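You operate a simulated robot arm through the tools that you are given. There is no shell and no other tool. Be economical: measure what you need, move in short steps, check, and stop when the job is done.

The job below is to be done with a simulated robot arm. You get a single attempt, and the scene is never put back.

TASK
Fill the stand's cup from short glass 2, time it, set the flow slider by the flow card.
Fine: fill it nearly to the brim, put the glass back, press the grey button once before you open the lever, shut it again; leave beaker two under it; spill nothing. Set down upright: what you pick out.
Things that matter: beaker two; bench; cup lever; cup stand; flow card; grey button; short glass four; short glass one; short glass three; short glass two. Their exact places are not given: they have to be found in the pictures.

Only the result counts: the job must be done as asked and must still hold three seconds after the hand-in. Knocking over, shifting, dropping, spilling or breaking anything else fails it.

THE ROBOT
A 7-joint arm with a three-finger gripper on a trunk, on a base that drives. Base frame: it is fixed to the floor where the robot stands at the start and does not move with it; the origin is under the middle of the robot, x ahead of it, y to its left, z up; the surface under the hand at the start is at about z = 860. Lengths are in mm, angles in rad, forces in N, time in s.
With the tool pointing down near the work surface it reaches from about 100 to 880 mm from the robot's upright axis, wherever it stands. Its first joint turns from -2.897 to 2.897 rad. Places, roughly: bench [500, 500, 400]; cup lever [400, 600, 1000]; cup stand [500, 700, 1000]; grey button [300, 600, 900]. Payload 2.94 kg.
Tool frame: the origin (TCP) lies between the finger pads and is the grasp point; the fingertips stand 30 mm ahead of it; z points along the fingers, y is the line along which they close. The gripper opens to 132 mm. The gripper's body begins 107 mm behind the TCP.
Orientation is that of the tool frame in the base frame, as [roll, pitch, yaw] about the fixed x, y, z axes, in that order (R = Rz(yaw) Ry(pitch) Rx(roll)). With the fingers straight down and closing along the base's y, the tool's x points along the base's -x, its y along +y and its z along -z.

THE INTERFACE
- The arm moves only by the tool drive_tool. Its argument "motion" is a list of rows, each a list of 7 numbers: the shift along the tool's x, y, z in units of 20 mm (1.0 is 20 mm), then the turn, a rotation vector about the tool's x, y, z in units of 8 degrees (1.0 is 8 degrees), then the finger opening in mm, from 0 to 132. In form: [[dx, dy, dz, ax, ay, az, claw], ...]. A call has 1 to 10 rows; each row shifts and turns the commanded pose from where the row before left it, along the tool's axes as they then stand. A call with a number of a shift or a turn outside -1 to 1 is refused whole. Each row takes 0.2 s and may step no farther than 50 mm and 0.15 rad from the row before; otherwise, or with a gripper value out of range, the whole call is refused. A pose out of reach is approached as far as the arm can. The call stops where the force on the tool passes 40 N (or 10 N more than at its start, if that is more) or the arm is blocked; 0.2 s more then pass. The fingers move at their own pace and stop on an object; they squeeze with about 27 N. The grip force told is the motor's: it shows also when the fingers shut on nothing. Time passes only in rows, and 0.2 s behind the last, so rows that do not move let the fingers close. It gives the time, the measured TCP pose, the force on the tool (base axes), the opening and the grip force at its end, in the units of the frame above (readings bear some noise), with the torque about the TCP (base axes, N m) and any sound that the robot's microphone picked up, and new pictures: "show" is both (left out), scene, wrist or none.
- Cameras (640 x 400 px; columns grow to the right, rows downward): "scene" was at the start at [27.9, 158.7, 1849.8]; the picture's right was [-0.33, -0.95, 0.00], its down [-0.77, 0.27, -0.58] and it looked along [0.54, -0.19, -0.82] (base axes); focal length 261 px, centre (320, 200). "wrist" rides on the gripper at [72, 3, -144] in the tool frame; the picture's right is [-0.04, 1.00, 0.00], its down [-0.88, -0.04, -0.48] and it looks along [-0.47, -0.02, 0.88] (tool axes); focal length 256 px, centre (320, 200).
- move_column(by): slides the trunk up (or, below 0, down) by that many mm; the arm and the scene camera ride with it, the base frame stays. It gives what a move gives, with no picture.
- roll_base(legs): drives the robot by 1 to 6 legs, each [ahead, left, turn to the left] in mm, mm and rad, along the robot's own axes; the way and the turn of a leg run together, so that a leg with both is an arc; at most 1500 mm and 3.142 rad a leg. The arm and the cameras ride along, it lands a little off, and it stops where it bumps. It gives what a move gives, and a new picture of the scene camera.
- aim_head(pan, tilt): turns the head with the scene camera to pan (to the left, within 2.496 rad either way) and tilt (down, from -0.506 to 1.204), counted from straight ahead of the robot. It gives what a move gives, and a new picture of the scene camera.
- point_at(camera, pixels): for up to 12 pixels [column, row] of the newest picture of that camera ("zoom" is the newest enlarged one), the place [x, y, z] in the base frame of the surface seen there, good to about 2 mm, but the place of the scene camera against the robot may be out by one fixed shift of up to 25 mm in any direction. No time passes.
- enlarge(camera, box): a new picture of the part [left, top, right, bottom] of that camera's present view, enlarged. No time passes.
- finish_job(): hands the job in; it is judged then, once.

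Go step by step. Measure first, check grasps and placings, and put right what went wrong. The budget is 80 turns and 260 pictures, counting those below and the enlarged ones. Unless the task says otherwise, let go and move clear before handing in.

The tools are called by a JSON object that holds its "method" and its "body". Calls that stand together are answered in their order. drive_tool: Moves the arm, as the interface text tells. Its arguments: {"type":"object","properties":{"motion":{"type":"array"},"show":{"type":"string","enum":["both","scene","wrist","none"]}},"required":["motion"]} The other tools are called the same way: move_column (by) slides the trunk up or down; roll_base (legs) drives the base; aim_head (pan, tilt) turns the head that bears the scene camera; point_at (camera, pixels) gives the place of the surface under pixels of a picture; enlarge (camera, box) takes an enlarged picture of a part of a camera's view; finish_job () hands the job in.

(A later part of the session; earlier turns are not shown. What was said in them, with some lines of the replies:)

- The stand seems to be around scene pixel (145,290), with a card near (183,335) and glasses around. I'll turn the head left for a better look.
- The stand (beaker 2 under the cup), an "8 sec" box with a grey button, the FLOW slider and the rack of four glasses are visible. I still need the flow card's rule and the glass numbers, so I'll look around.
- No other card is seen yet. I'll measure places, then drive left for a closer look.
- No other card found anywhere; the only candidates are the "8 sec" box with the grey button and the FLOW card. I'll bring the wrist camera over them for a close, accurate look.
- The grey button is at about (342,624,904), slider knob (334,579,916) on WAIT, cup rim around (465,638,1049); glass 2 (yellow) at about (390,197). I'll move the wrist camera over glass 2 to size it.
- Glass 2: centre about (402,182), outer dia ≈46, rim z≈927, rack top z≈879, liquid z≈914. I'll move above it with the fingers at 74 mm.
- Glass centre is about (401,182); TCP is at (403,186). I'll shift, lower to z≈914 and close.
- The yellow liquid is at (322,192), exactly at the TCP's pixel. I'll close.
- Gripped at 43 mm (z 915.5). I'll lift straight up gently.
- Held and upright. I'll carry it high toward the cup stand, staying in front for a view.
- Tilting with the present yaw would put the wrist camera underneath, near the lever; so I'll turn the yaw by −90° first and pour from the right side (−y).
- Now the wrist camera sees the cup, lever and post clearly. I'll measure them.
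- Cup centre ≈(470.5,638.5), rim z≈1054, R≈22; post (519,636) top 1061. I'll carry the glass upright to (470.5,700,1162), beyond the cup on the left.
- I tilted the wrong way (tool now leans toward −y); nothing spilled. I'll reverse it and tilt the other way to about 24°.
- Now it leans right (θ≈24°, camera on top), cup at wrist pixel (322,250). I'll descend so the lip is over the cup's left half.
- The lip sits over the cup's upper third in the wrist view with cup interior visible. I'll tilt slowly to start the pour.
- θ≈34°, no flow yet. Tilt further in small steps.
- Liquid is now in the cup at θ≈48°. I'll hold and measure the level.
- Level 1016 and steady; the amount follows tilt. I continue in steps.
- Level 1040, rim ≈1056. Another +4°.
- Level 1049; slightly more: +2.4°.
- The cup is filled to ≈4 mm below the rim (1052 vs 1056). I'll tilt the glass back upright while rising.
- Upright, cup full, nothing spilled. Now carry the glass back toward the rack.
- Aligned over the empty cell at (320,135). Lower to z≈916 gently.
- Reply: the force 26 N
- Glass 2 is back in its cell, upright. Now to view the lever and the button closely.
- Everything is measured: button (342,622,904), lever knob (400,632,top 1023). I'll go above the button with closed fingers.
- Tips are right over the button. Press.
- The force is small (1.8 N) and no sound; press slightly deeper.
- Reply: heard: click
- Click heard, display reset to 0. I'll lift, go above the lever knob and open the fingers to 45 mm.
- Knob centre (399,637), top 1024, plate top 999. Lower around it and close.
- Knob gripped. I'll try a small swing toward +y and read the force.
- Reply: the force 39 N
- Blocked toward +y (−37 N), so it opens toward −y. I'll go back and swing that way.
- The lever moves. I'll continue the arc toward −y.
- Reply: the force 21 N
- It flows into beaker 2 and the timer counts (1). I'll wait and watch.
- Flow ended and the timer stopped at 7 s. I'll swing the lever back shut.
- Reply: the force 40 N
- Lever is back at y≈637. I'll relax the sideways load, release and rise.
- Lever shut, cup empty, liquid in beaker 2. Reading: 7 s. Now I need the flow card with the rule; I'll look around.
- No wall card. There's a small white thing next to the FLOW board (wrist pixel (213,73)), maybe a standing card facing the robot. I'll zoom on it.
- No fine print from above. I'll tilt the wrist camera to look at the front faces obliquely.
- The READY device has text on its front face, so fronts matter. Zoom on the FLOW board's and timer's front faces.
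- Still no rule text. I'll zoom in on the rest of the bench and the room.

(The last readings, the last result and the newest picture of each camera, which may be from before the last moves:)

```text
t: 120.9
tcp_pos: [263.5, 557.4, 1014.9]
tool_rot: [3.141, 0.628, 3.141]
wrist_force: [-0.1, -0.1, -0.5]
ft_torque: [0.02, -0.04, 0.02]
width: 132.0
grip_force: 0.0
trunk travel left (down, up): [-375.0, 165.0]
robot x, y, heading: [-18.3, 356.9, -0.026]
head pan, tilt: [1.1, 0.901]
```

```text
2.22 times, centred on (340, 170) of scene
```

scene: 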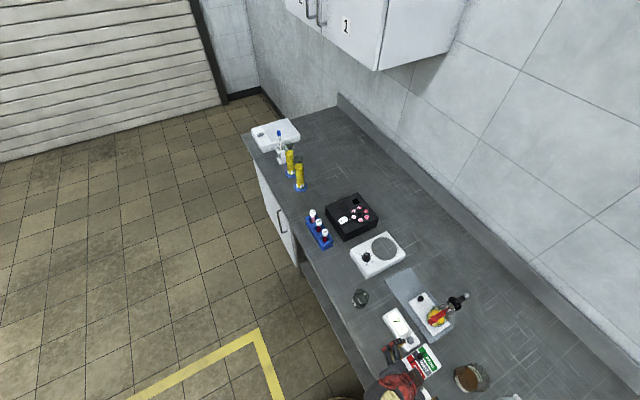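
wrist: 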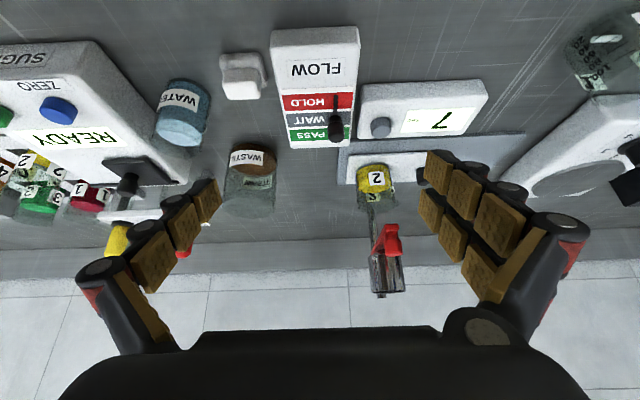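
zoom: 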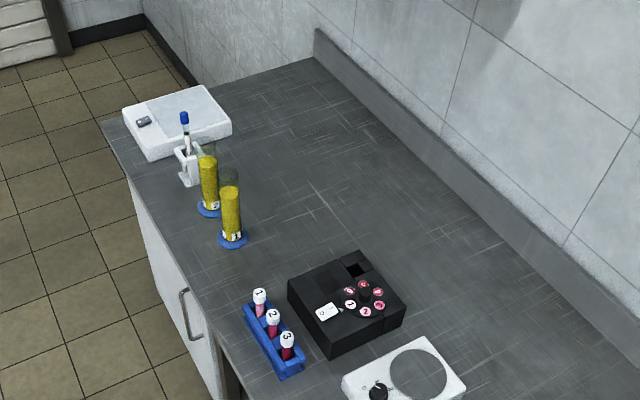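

There are two small upright coloured cards on the right part of the bench (pixel (345,245) in the pan −1.1 view). Look closer.

{"method": "aim_head", "body": {"pan": -1.1, "tilt": 0.7}}

{"method": "enlarge", "body": {"camera": "scene", "box": [280, 160, 380, 260]}}

{"method": "point_at", "body": {"camera": "scene", "pixels": [[345, 215], [340, 225], [349, 209], [335, 250], [300, 210]]}}

```text
t: 123.0
tcp_pos: [263.2, 558.0, 1014.1]
tool_rot: [3.139, 0.63, 3.14]
wrist_force: [-0.6, -0.4, 0.1]
ft_torque: [-0.03, 0.02, -0.02]
width: 132.1
grip_force: 0.2
trunk travel left (down, up): [-375.0, 165.0]
robot x, y, heading: [-13.3, 355.1, -0.025]
head pan, tilt: [-1.1, 0.7]
```

scene: 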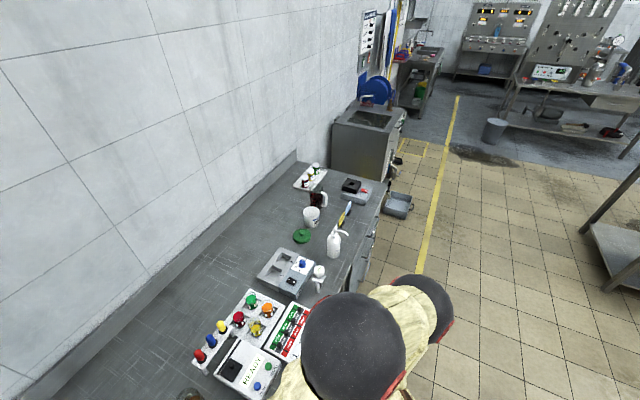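

```text
4.00 times, centred on (330, 210) of scene
```

zoom: 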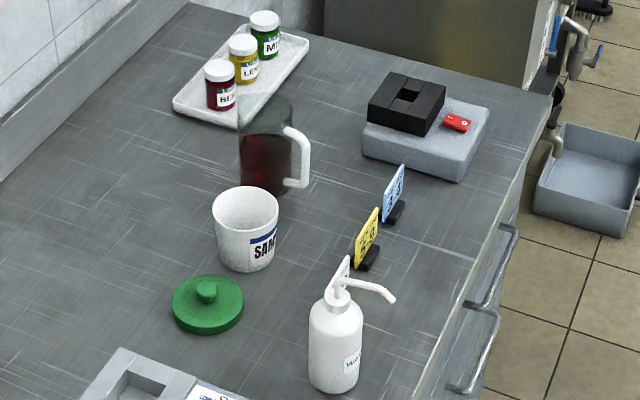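

```text
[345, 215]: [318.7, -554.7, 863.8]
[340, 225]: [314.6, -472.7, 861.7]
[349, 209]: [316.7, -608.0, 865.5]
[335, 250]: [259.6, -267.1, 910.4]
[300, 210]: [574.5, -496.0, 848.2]
```

Those are standing cards (white, yellow, blue) facing the robot at about (315,−410…−550). I'll back off 250 mm and drive right so the forward-looking wrist camera faces them.

{"method": "roll_base", "body": {"legs": [[-250, 0, 0], [0, -1030, 0]]}}

{"method": "drive_tool", "body": {"motion": [[0, 0, 0, 0, 0, 0, 132]], "show": "wrist"}}

```text
t: 129.8
tcp_pos: [-19.2, -483.7, 1014.9]
tool_rot: [3.139, 0.629, 3.129]
wrist_force: [0.6, -0.6, 0.4]
ft_torque: [0.07, -0.01, -0.01]
width: 132.0
grip_force: 0.1
trunk travel left (down, up): [-375.0, 165.0]
robot x, y, heading: [-300.5, -679.7, -0.041]
head pan, tilt: [-1.1, 0.7]
```

scene: 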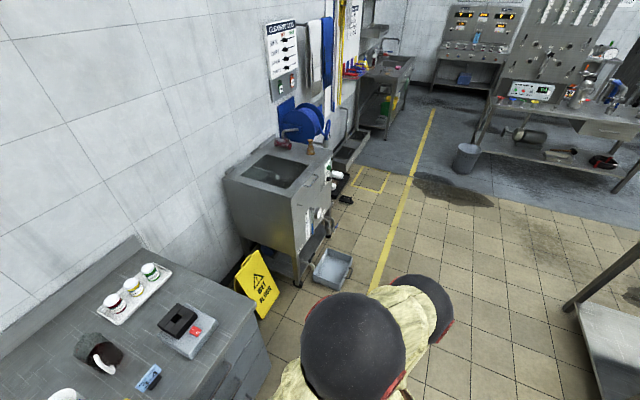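

```text
t: 130.2
tcp_pos: [-20.5, -483.5, 1014.0]
tool_rot: [3.139, 0.629, 3.129]
wrist_force: [0.0, -0.7, -0.3]
ft_torque: [0.03, -0.01, 0.01]
width: 131.9
grip_force: 0.0
trunk travel left (down, up): [-375.0, 165.0]
robot x, y, heading: [-296.6, -677.8, -0.04]
head pan, tilt: [-1.1, 0.7]
```

wrist: 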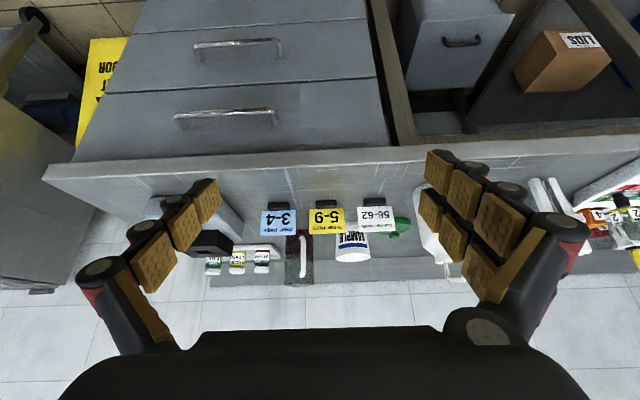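

The cards are readable. Zoom in.

{"method": "enlarge", "body": {"camera": "wrist", "box": [250, 195, 410, 245]}}

{"method": "enlarge", "body": {"camera": "wrist", "box": [300, 200, 350, 240]}}

{"method": "enlarge", "body": {"camera": "wrist", "box": [255, 200, 305, 240]}}

{"method": "enlarge", "body": {"camera": "wrist", "box": [350, 200, 400, 240]}}

```text
4.00 times, centred on (330, 220) of wrist
```

zoom: 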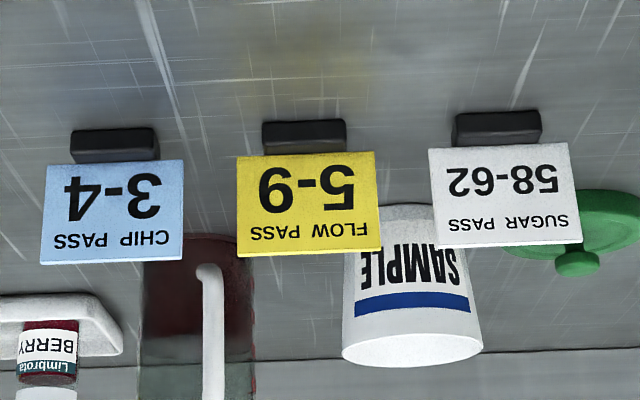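

```text
10.00 times, centred on (325, 220) of wrist
```

zoom: 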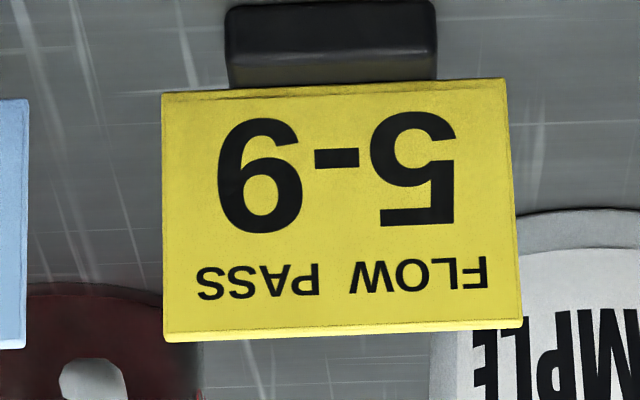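

```text
10.00 times, centred on (280, 220) of wrist
```

zoom: 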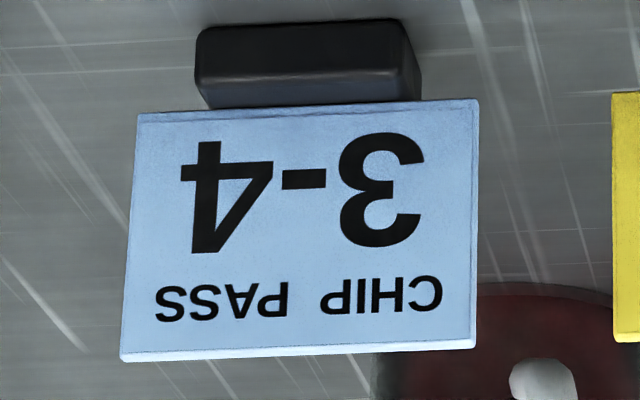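

```text
10.00 times, centred on (375, 220) of wrist
```

zoom: 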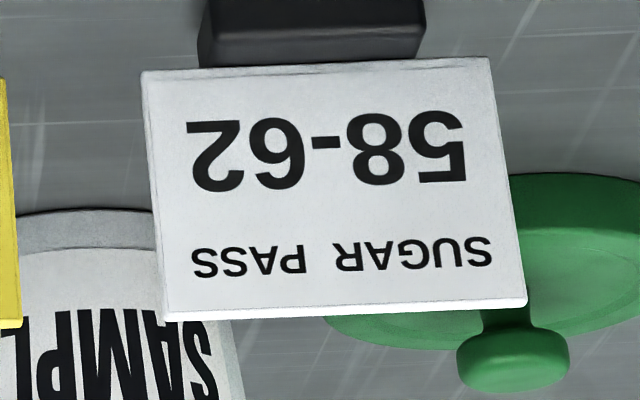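

Flow card: "FLOW PASS 5-9"; measured 7 → PASS. I'll drive back to the stand.

{"method": "roll_base", "body": {"legs": [[0, 1030, 0], [240, 0, 0]]}}

{"method": "drive_tool", "body": {"motion": [[0, 0, 0, 0, 1, 0, 60], [0, 0, 0, 0, 1, 0, 60], [0, 0, 0, 0, 1, 0, 60], [0, 0, 0, 0, 1, 0, 60], [0, 0, 0, 0, 0.5, 0, 60], [0, 0, 0, 0, 0, 0, 60]], "show": "wrist"}}

```text
t: 137.1
tcp_pos: [256.5, 529.8, 1015.1]
tool_rot: [3.14, 0.628, 3.125]
wrist_force: [0.4, -0.4, -0.3]
ft_torque: [0.03, 0.01, 0.0]
width: 131.8
grip_force: 0.1
trunk travel left (down, up): [-375.0, 165.0]
robot x, y, heading: [-22.5, 337.5, -0.041]
head pan, tilt: [-1.1, 0.7]
stopped in leg 2: the robot was blocked; the commanded pose is now the measured one
```

scene: 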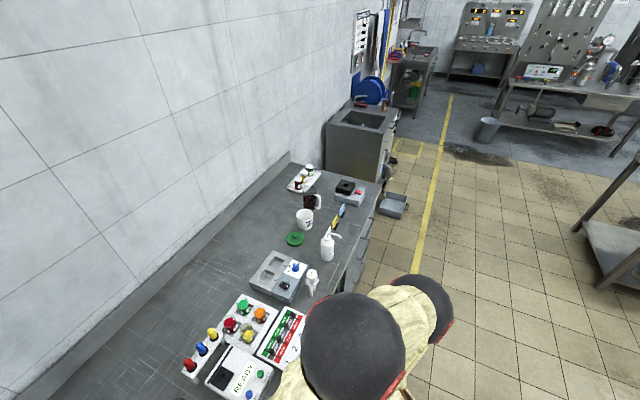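

```text
t: 138.4
tcp_pos: [254.9, 528.2, 1017.0]
tool_rot: [3.139, 0.0, 3.124]
wrist_force: [-1.1, -0.3, -0.2]
ft_torque: [0.07, -0.04, -0.01]
width: 59.9
grip_force: 0.0
trunk travel left (down, up): [-375.0, 165.0]
robot x, y, heading: [-23.6, 331.2, -0.039]
head pan, tilt: [-1.1, 0.7]
```

wrist: 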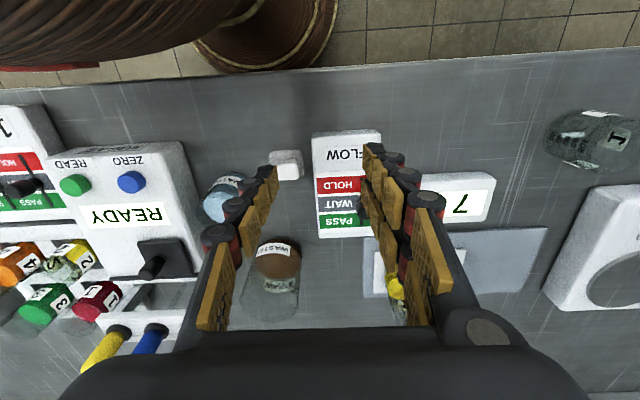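

The base stopped at the bench, everything stands. I'll move over to the slider and measure it.

{"method": "drive_tool", "body": {"motion": [[0.2, 1, 0, 0, 0, -0.15, 60], [0, 1, 0, 0, 0, 0, 60], [0, 0.4, 0, 0, 0, 0, 60], [0, 0, 0, 0, 0, 0, 60]], "show": "wrist"}}

{"method": "enlarge", "body": {"camera": "wrist", "box": [250, 110, 410, 250]}}

```text
t: 139.4
tcp_pos: [252.0, 577.4, 1015.2]
tool_rot: [3.139, 0.001, -3.136]
wrist_force: [-0.3, 0.3, 0.0]
ft_torque: [-0.01, -0.02, -0.01]
width: 60.2
grip_force: 0.0
trunk travel left (down, up): [-375.0, 165.0]
robot x, y, heading: [-24.3, 329.6, -0.041]
head pan, tilt: [-1.1, 0.7]
```

wrist: 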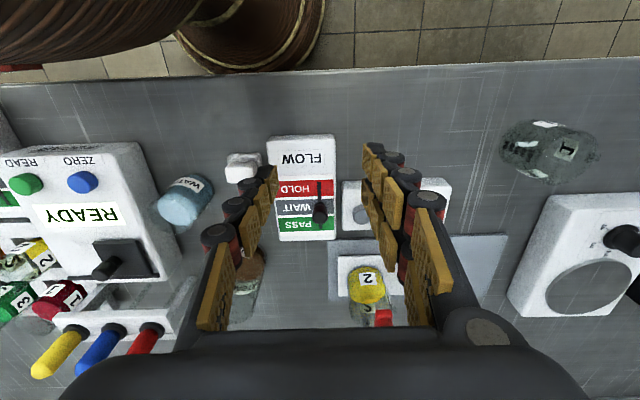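

```text
2.86 times, centred on (330, 180) of wrist
```

zoom: 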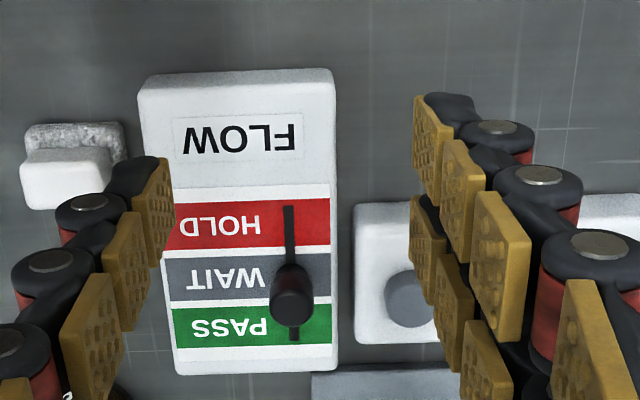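

{"method": "point_at", "body": {"camera": "zoom", "pixels": [[290, 308], [282, 308], [300, 308], [290, 270], [295, 338], [288, 210], [240, 290], [240, 340], [240, 325], [240, 310], [288, 262]]}}

```text
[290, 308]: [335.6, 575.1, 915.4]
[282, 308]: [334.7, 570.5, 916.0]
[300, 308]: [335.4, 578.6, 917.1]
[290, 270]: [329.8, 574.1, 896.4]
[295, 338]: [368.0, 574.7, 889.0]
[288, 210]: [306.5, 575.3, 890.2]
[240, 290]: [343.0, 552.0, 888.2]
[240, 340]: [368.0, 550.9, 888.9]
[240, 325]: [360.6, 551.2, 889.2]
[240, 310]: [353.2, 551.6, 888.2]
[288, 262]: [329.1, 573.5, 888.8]
```

Knob at (337,574.5), top z 917; PASS band centre x≈360, slot end 368. I'll grip the knob and push it +23 mm in x.

{"method": "drive_tool", "body": {"motion": [[-0.85, -0.03, 0, 0, 0, 0, 36], [-0.85, -0.03, 0, 0, 0, 0, 36], [-0.85, -0.03, 0, 0, 0, 0, 36], [-0.85, -0.03, 0, 0, 0, 0, 36], [-0.85, -0.03, 0, 0, 0, 0, 36], [0, 0, 1, 0, 0, 0, 36], [0, 0, 1, 0, 0, 0, 36], [0, 0, 0.75, 0, 0, 0, 36], [0, 0, 0, 0, 0, 0, 36]], "show": "wrist"}}

{"method": "enlarge", "body": {"camera": "wrist", "box": [240, 90, 400, 230]}}

```text
t: 141.4
tcp_pos: [339.2, 575.3, 959.3]
tool_rot: [3.139, 0.002, -3.137]
wrist_force: [-0.8, -0.6, -0.1]
ft_torque: [0.02, 0.04, 0.0]
width: 36.0
grip_force: 0.0
trunk travel left (down, up): [-375.0, 165.0]
robot x, y, heading: [-24.0, 334.5, -0.043]
head pan, tilt: [-1.1, 0.7]
```

wrist: 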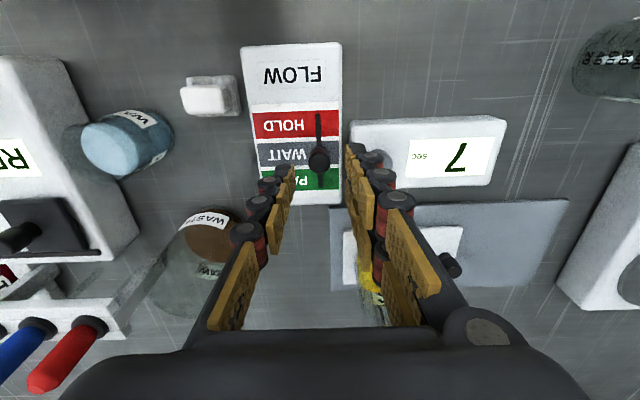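

```text
2.86 times, centred on (320, 160) of wrist
```

zoom: 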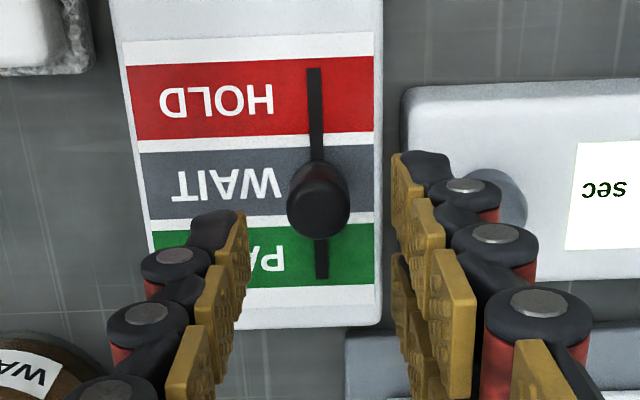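

To stay clear of the grey button I'll narrow to 26 mm, lower, then close on the knob.

{"method": "drive_tool", "body": {"motion": [[0.05, 0, 0, 0, 0, 0, 26], [0, 0, 0.5, 0, 0, 0, 26], [0, 0, 0.5, 0, 0, 0, 26], [0, 0, 0.5, 0, 0, 0, 26], [0, 0, 0, 0, 0, 0, 5], [0, 0, 0, 0, 0, 0, 5], [0, 0, 0, 0, 0, 0, 5]], "show": "wrist"}}

{"method": "enlarge", "body": {"camera": "wrist", "box": [240, 90, 400, 230]}}

```text
t: 143.1
tcp_pos: [336.7, 575.0, 930.0]
tool_rot: [3.141, -0.002, -3.137]
wrist_force: [1.7, -3.7, -4.0]
ft_torque: [-0.12, -0.11, -0.09]
width: 16.0
grip_force: 37.1
trunk travel left (down, up): [-375.0, 165.0]
robot x, y, heading: [-20.0, 334.9, -0.042]
head pan, tilt: [-1.1, 0.7]
```

wrist: 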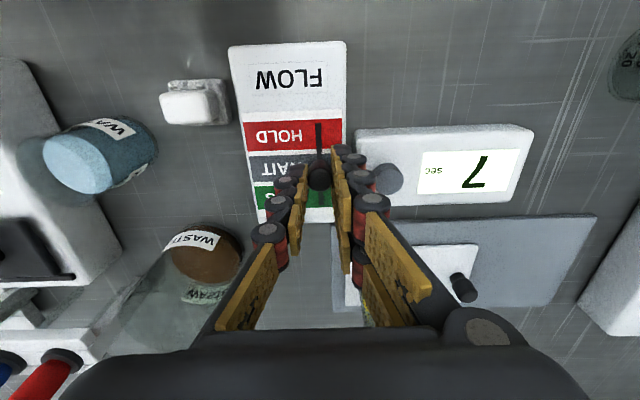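

```text
2.86 times, centred on (320, 160) of wrist
```

zoom: 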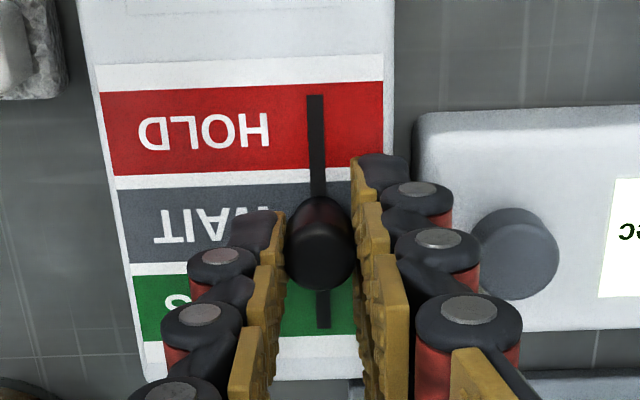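

Knob gripped. Slide toward PASS by 23 mm.

{"method": "drive_tool", "body": {"motion": [[-0.3, 0, 0, 0, 0, 0, 5], [-0.3, 0, 0, 0, 0, 0, 5], [-0.3, 0, 0, 0, 0, 0, 5], [-0.25, 0, 0, 0, 0, 0, 5], [0, 0, 0, 0, 0, 0, 5]], "show": "wrist"}}

{"method": "enlarge", "body": {"camera": "wrist", "box": [240, 90, 400, 230]}}

```text
t: 144.2
tcp_pos: [360.3, 575.1, 929.1]
tool_rot: [-3.141, -0.001, -3.136]
wrist_force: [1.2, -1.0, -21.4]
ft_torque: [0.01, -0.29, -0.09]
width: 16.3
grip_force: 41.9
trunk travel left (down, up): [-375.0, 165.0]
robot x, y, heading: [-22.7, 334.7, -0.037]
head pan, tilt: [-1.1, 0.7]
```

wrist: 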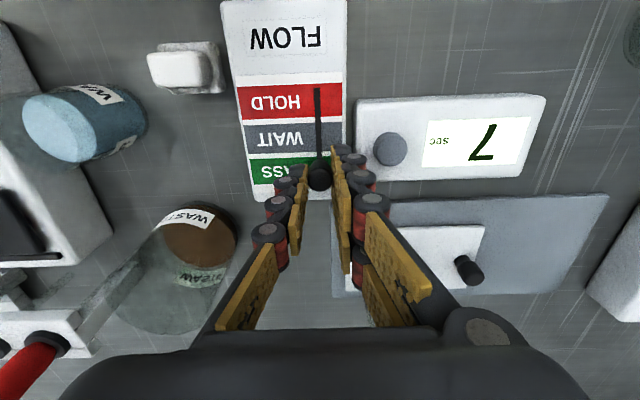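

```text
2.86 times, centred on (320, 160) of wrist
```

zoom: 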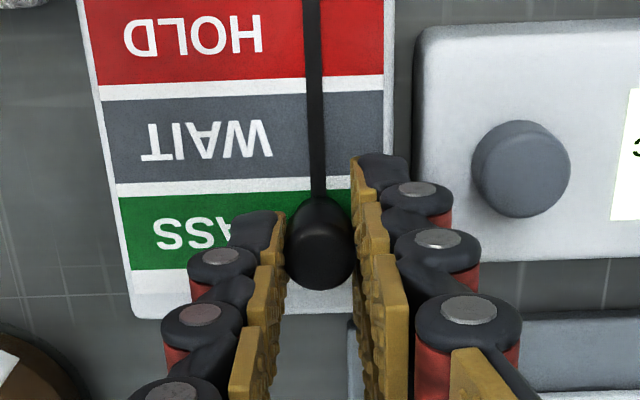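

The knob is at x≈360, in the PASS band. Release narrowly and rise.

{"method": "drive_tool", "body": {"motion": [[0, 0, 0, 0, 0, 0, 26], [0, 0, 0, 0, 0, 0, 26], [0, 0, -0.5, 0, 0, 0, 26], [0, 0, -1, 0, 0, 0, 26], [0, 0, -1, 0, 0, 0, 60], [0, 0, -1, 0, 0, 0, 60], [0.8, 0, -1, 0, 0, 0, 60], [1, 0, -1, 0, 0, 0, 60], [1, 0, -1, 0, 0, 0, 60], [1, 0, -1, 0, 0, 0, 60]], "show": "wrist"}}

{"method": "enlarge", "body": {"camera": "wrist", "box": [240, 100, 400, 200]}}

{"method": "aim_head", "body": {"pan": 0.35, "tilt": 1.1}}

{"method": "enlarge", "body": {"camera": "scene", "box": [260, 140, 500, 300]}}

```text
t: 146.4
tcp_pos: [283.2, 574.3, 1080.3]
tool_rot: [3.139, 0.0, -3.137]
wrist_force: [-0.1, -0.3, -0.2]
ft_torque: [0.04, -0.06, -0.02]
width: 60.3
grip_force: 0.1
trunk travel left (down, up): [-375.0, 165.0]
robot x, y, heading: [-21.8, 333.7, -0.044]
head pan, tilt: [-1.1, 0.7]
```

wrist: 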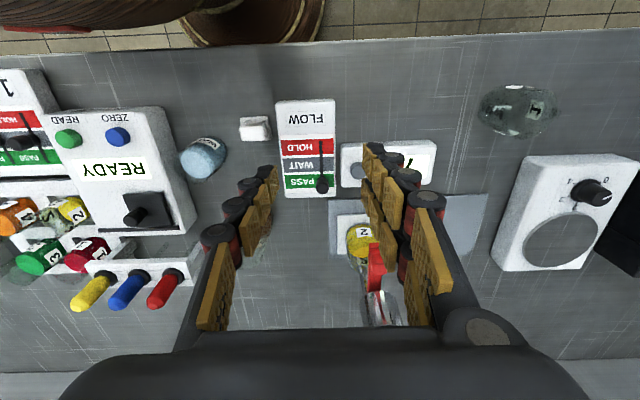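

```text
4.00 times, centred on (320, 150) of wrist
```

zoom: 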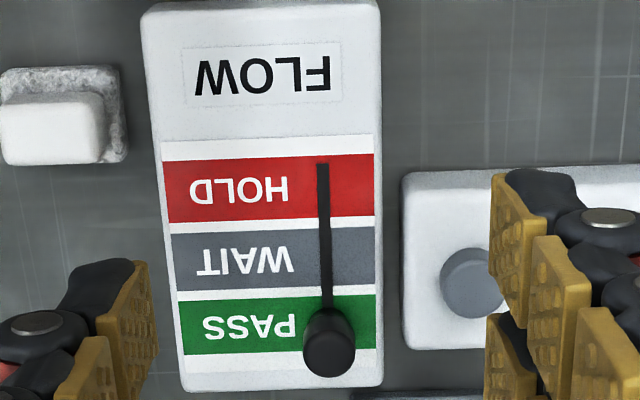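

```text
t: 148.0
tcp_pos: [283.7, 575.0, 1079.2]
tool_rot: [3.141, 0.0, -3.137]
wrist_force: [-0.7, 0.6, -0.1]
ft_torque: [0.0, 0.03, -0.02]
width: 60.2
grip_force: 0.0
trunk travel left (down, up): [-375.0, 165.0]
robot x, y, heading: [-23.9, 333.9, -0.038]
head pan, tilt: [0.351, 1.1]
```

scene: 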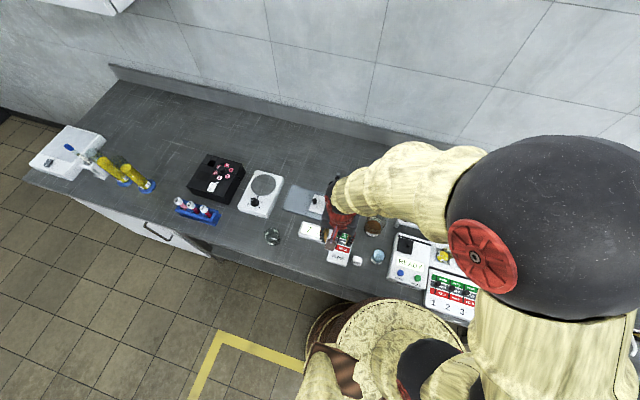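

```text
2.50 times, centred on (380, 220) of scene
```

zoom: 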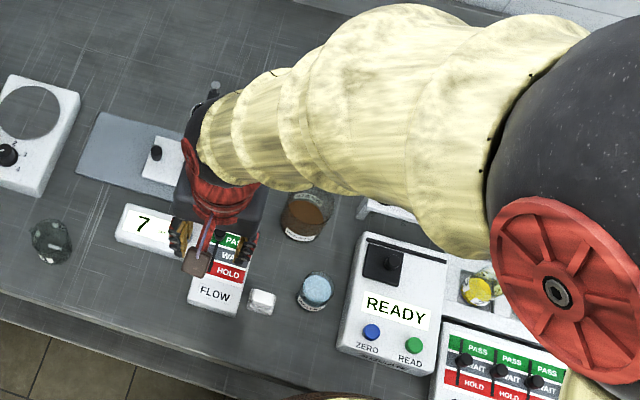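

The slider is at PASS and the timer reads 7 s, within the card's 5-9. The lever is shut, beaker 2 is under the cup, glass 2 is back in the rack and the hand is clear, so I'm handing in.

{"method": "finish_job", "body": {}}

```text
The job is handed in.
```

The cup was filled from glass 2 to about 4 mm below the brim. It drained in 7 s, inside the flow card's 5–9 pass range, so I set the slider to PASS.

Glass 2 is back upright in its rack cell, the lever is shut, and beaker two is still under the cup. The grey button clicked once, before I opened the lever, and I saw no spill. While returning from reading the flow card, the base bumped to a stop, apparently against the bench; I saw nothing moved or tipped.
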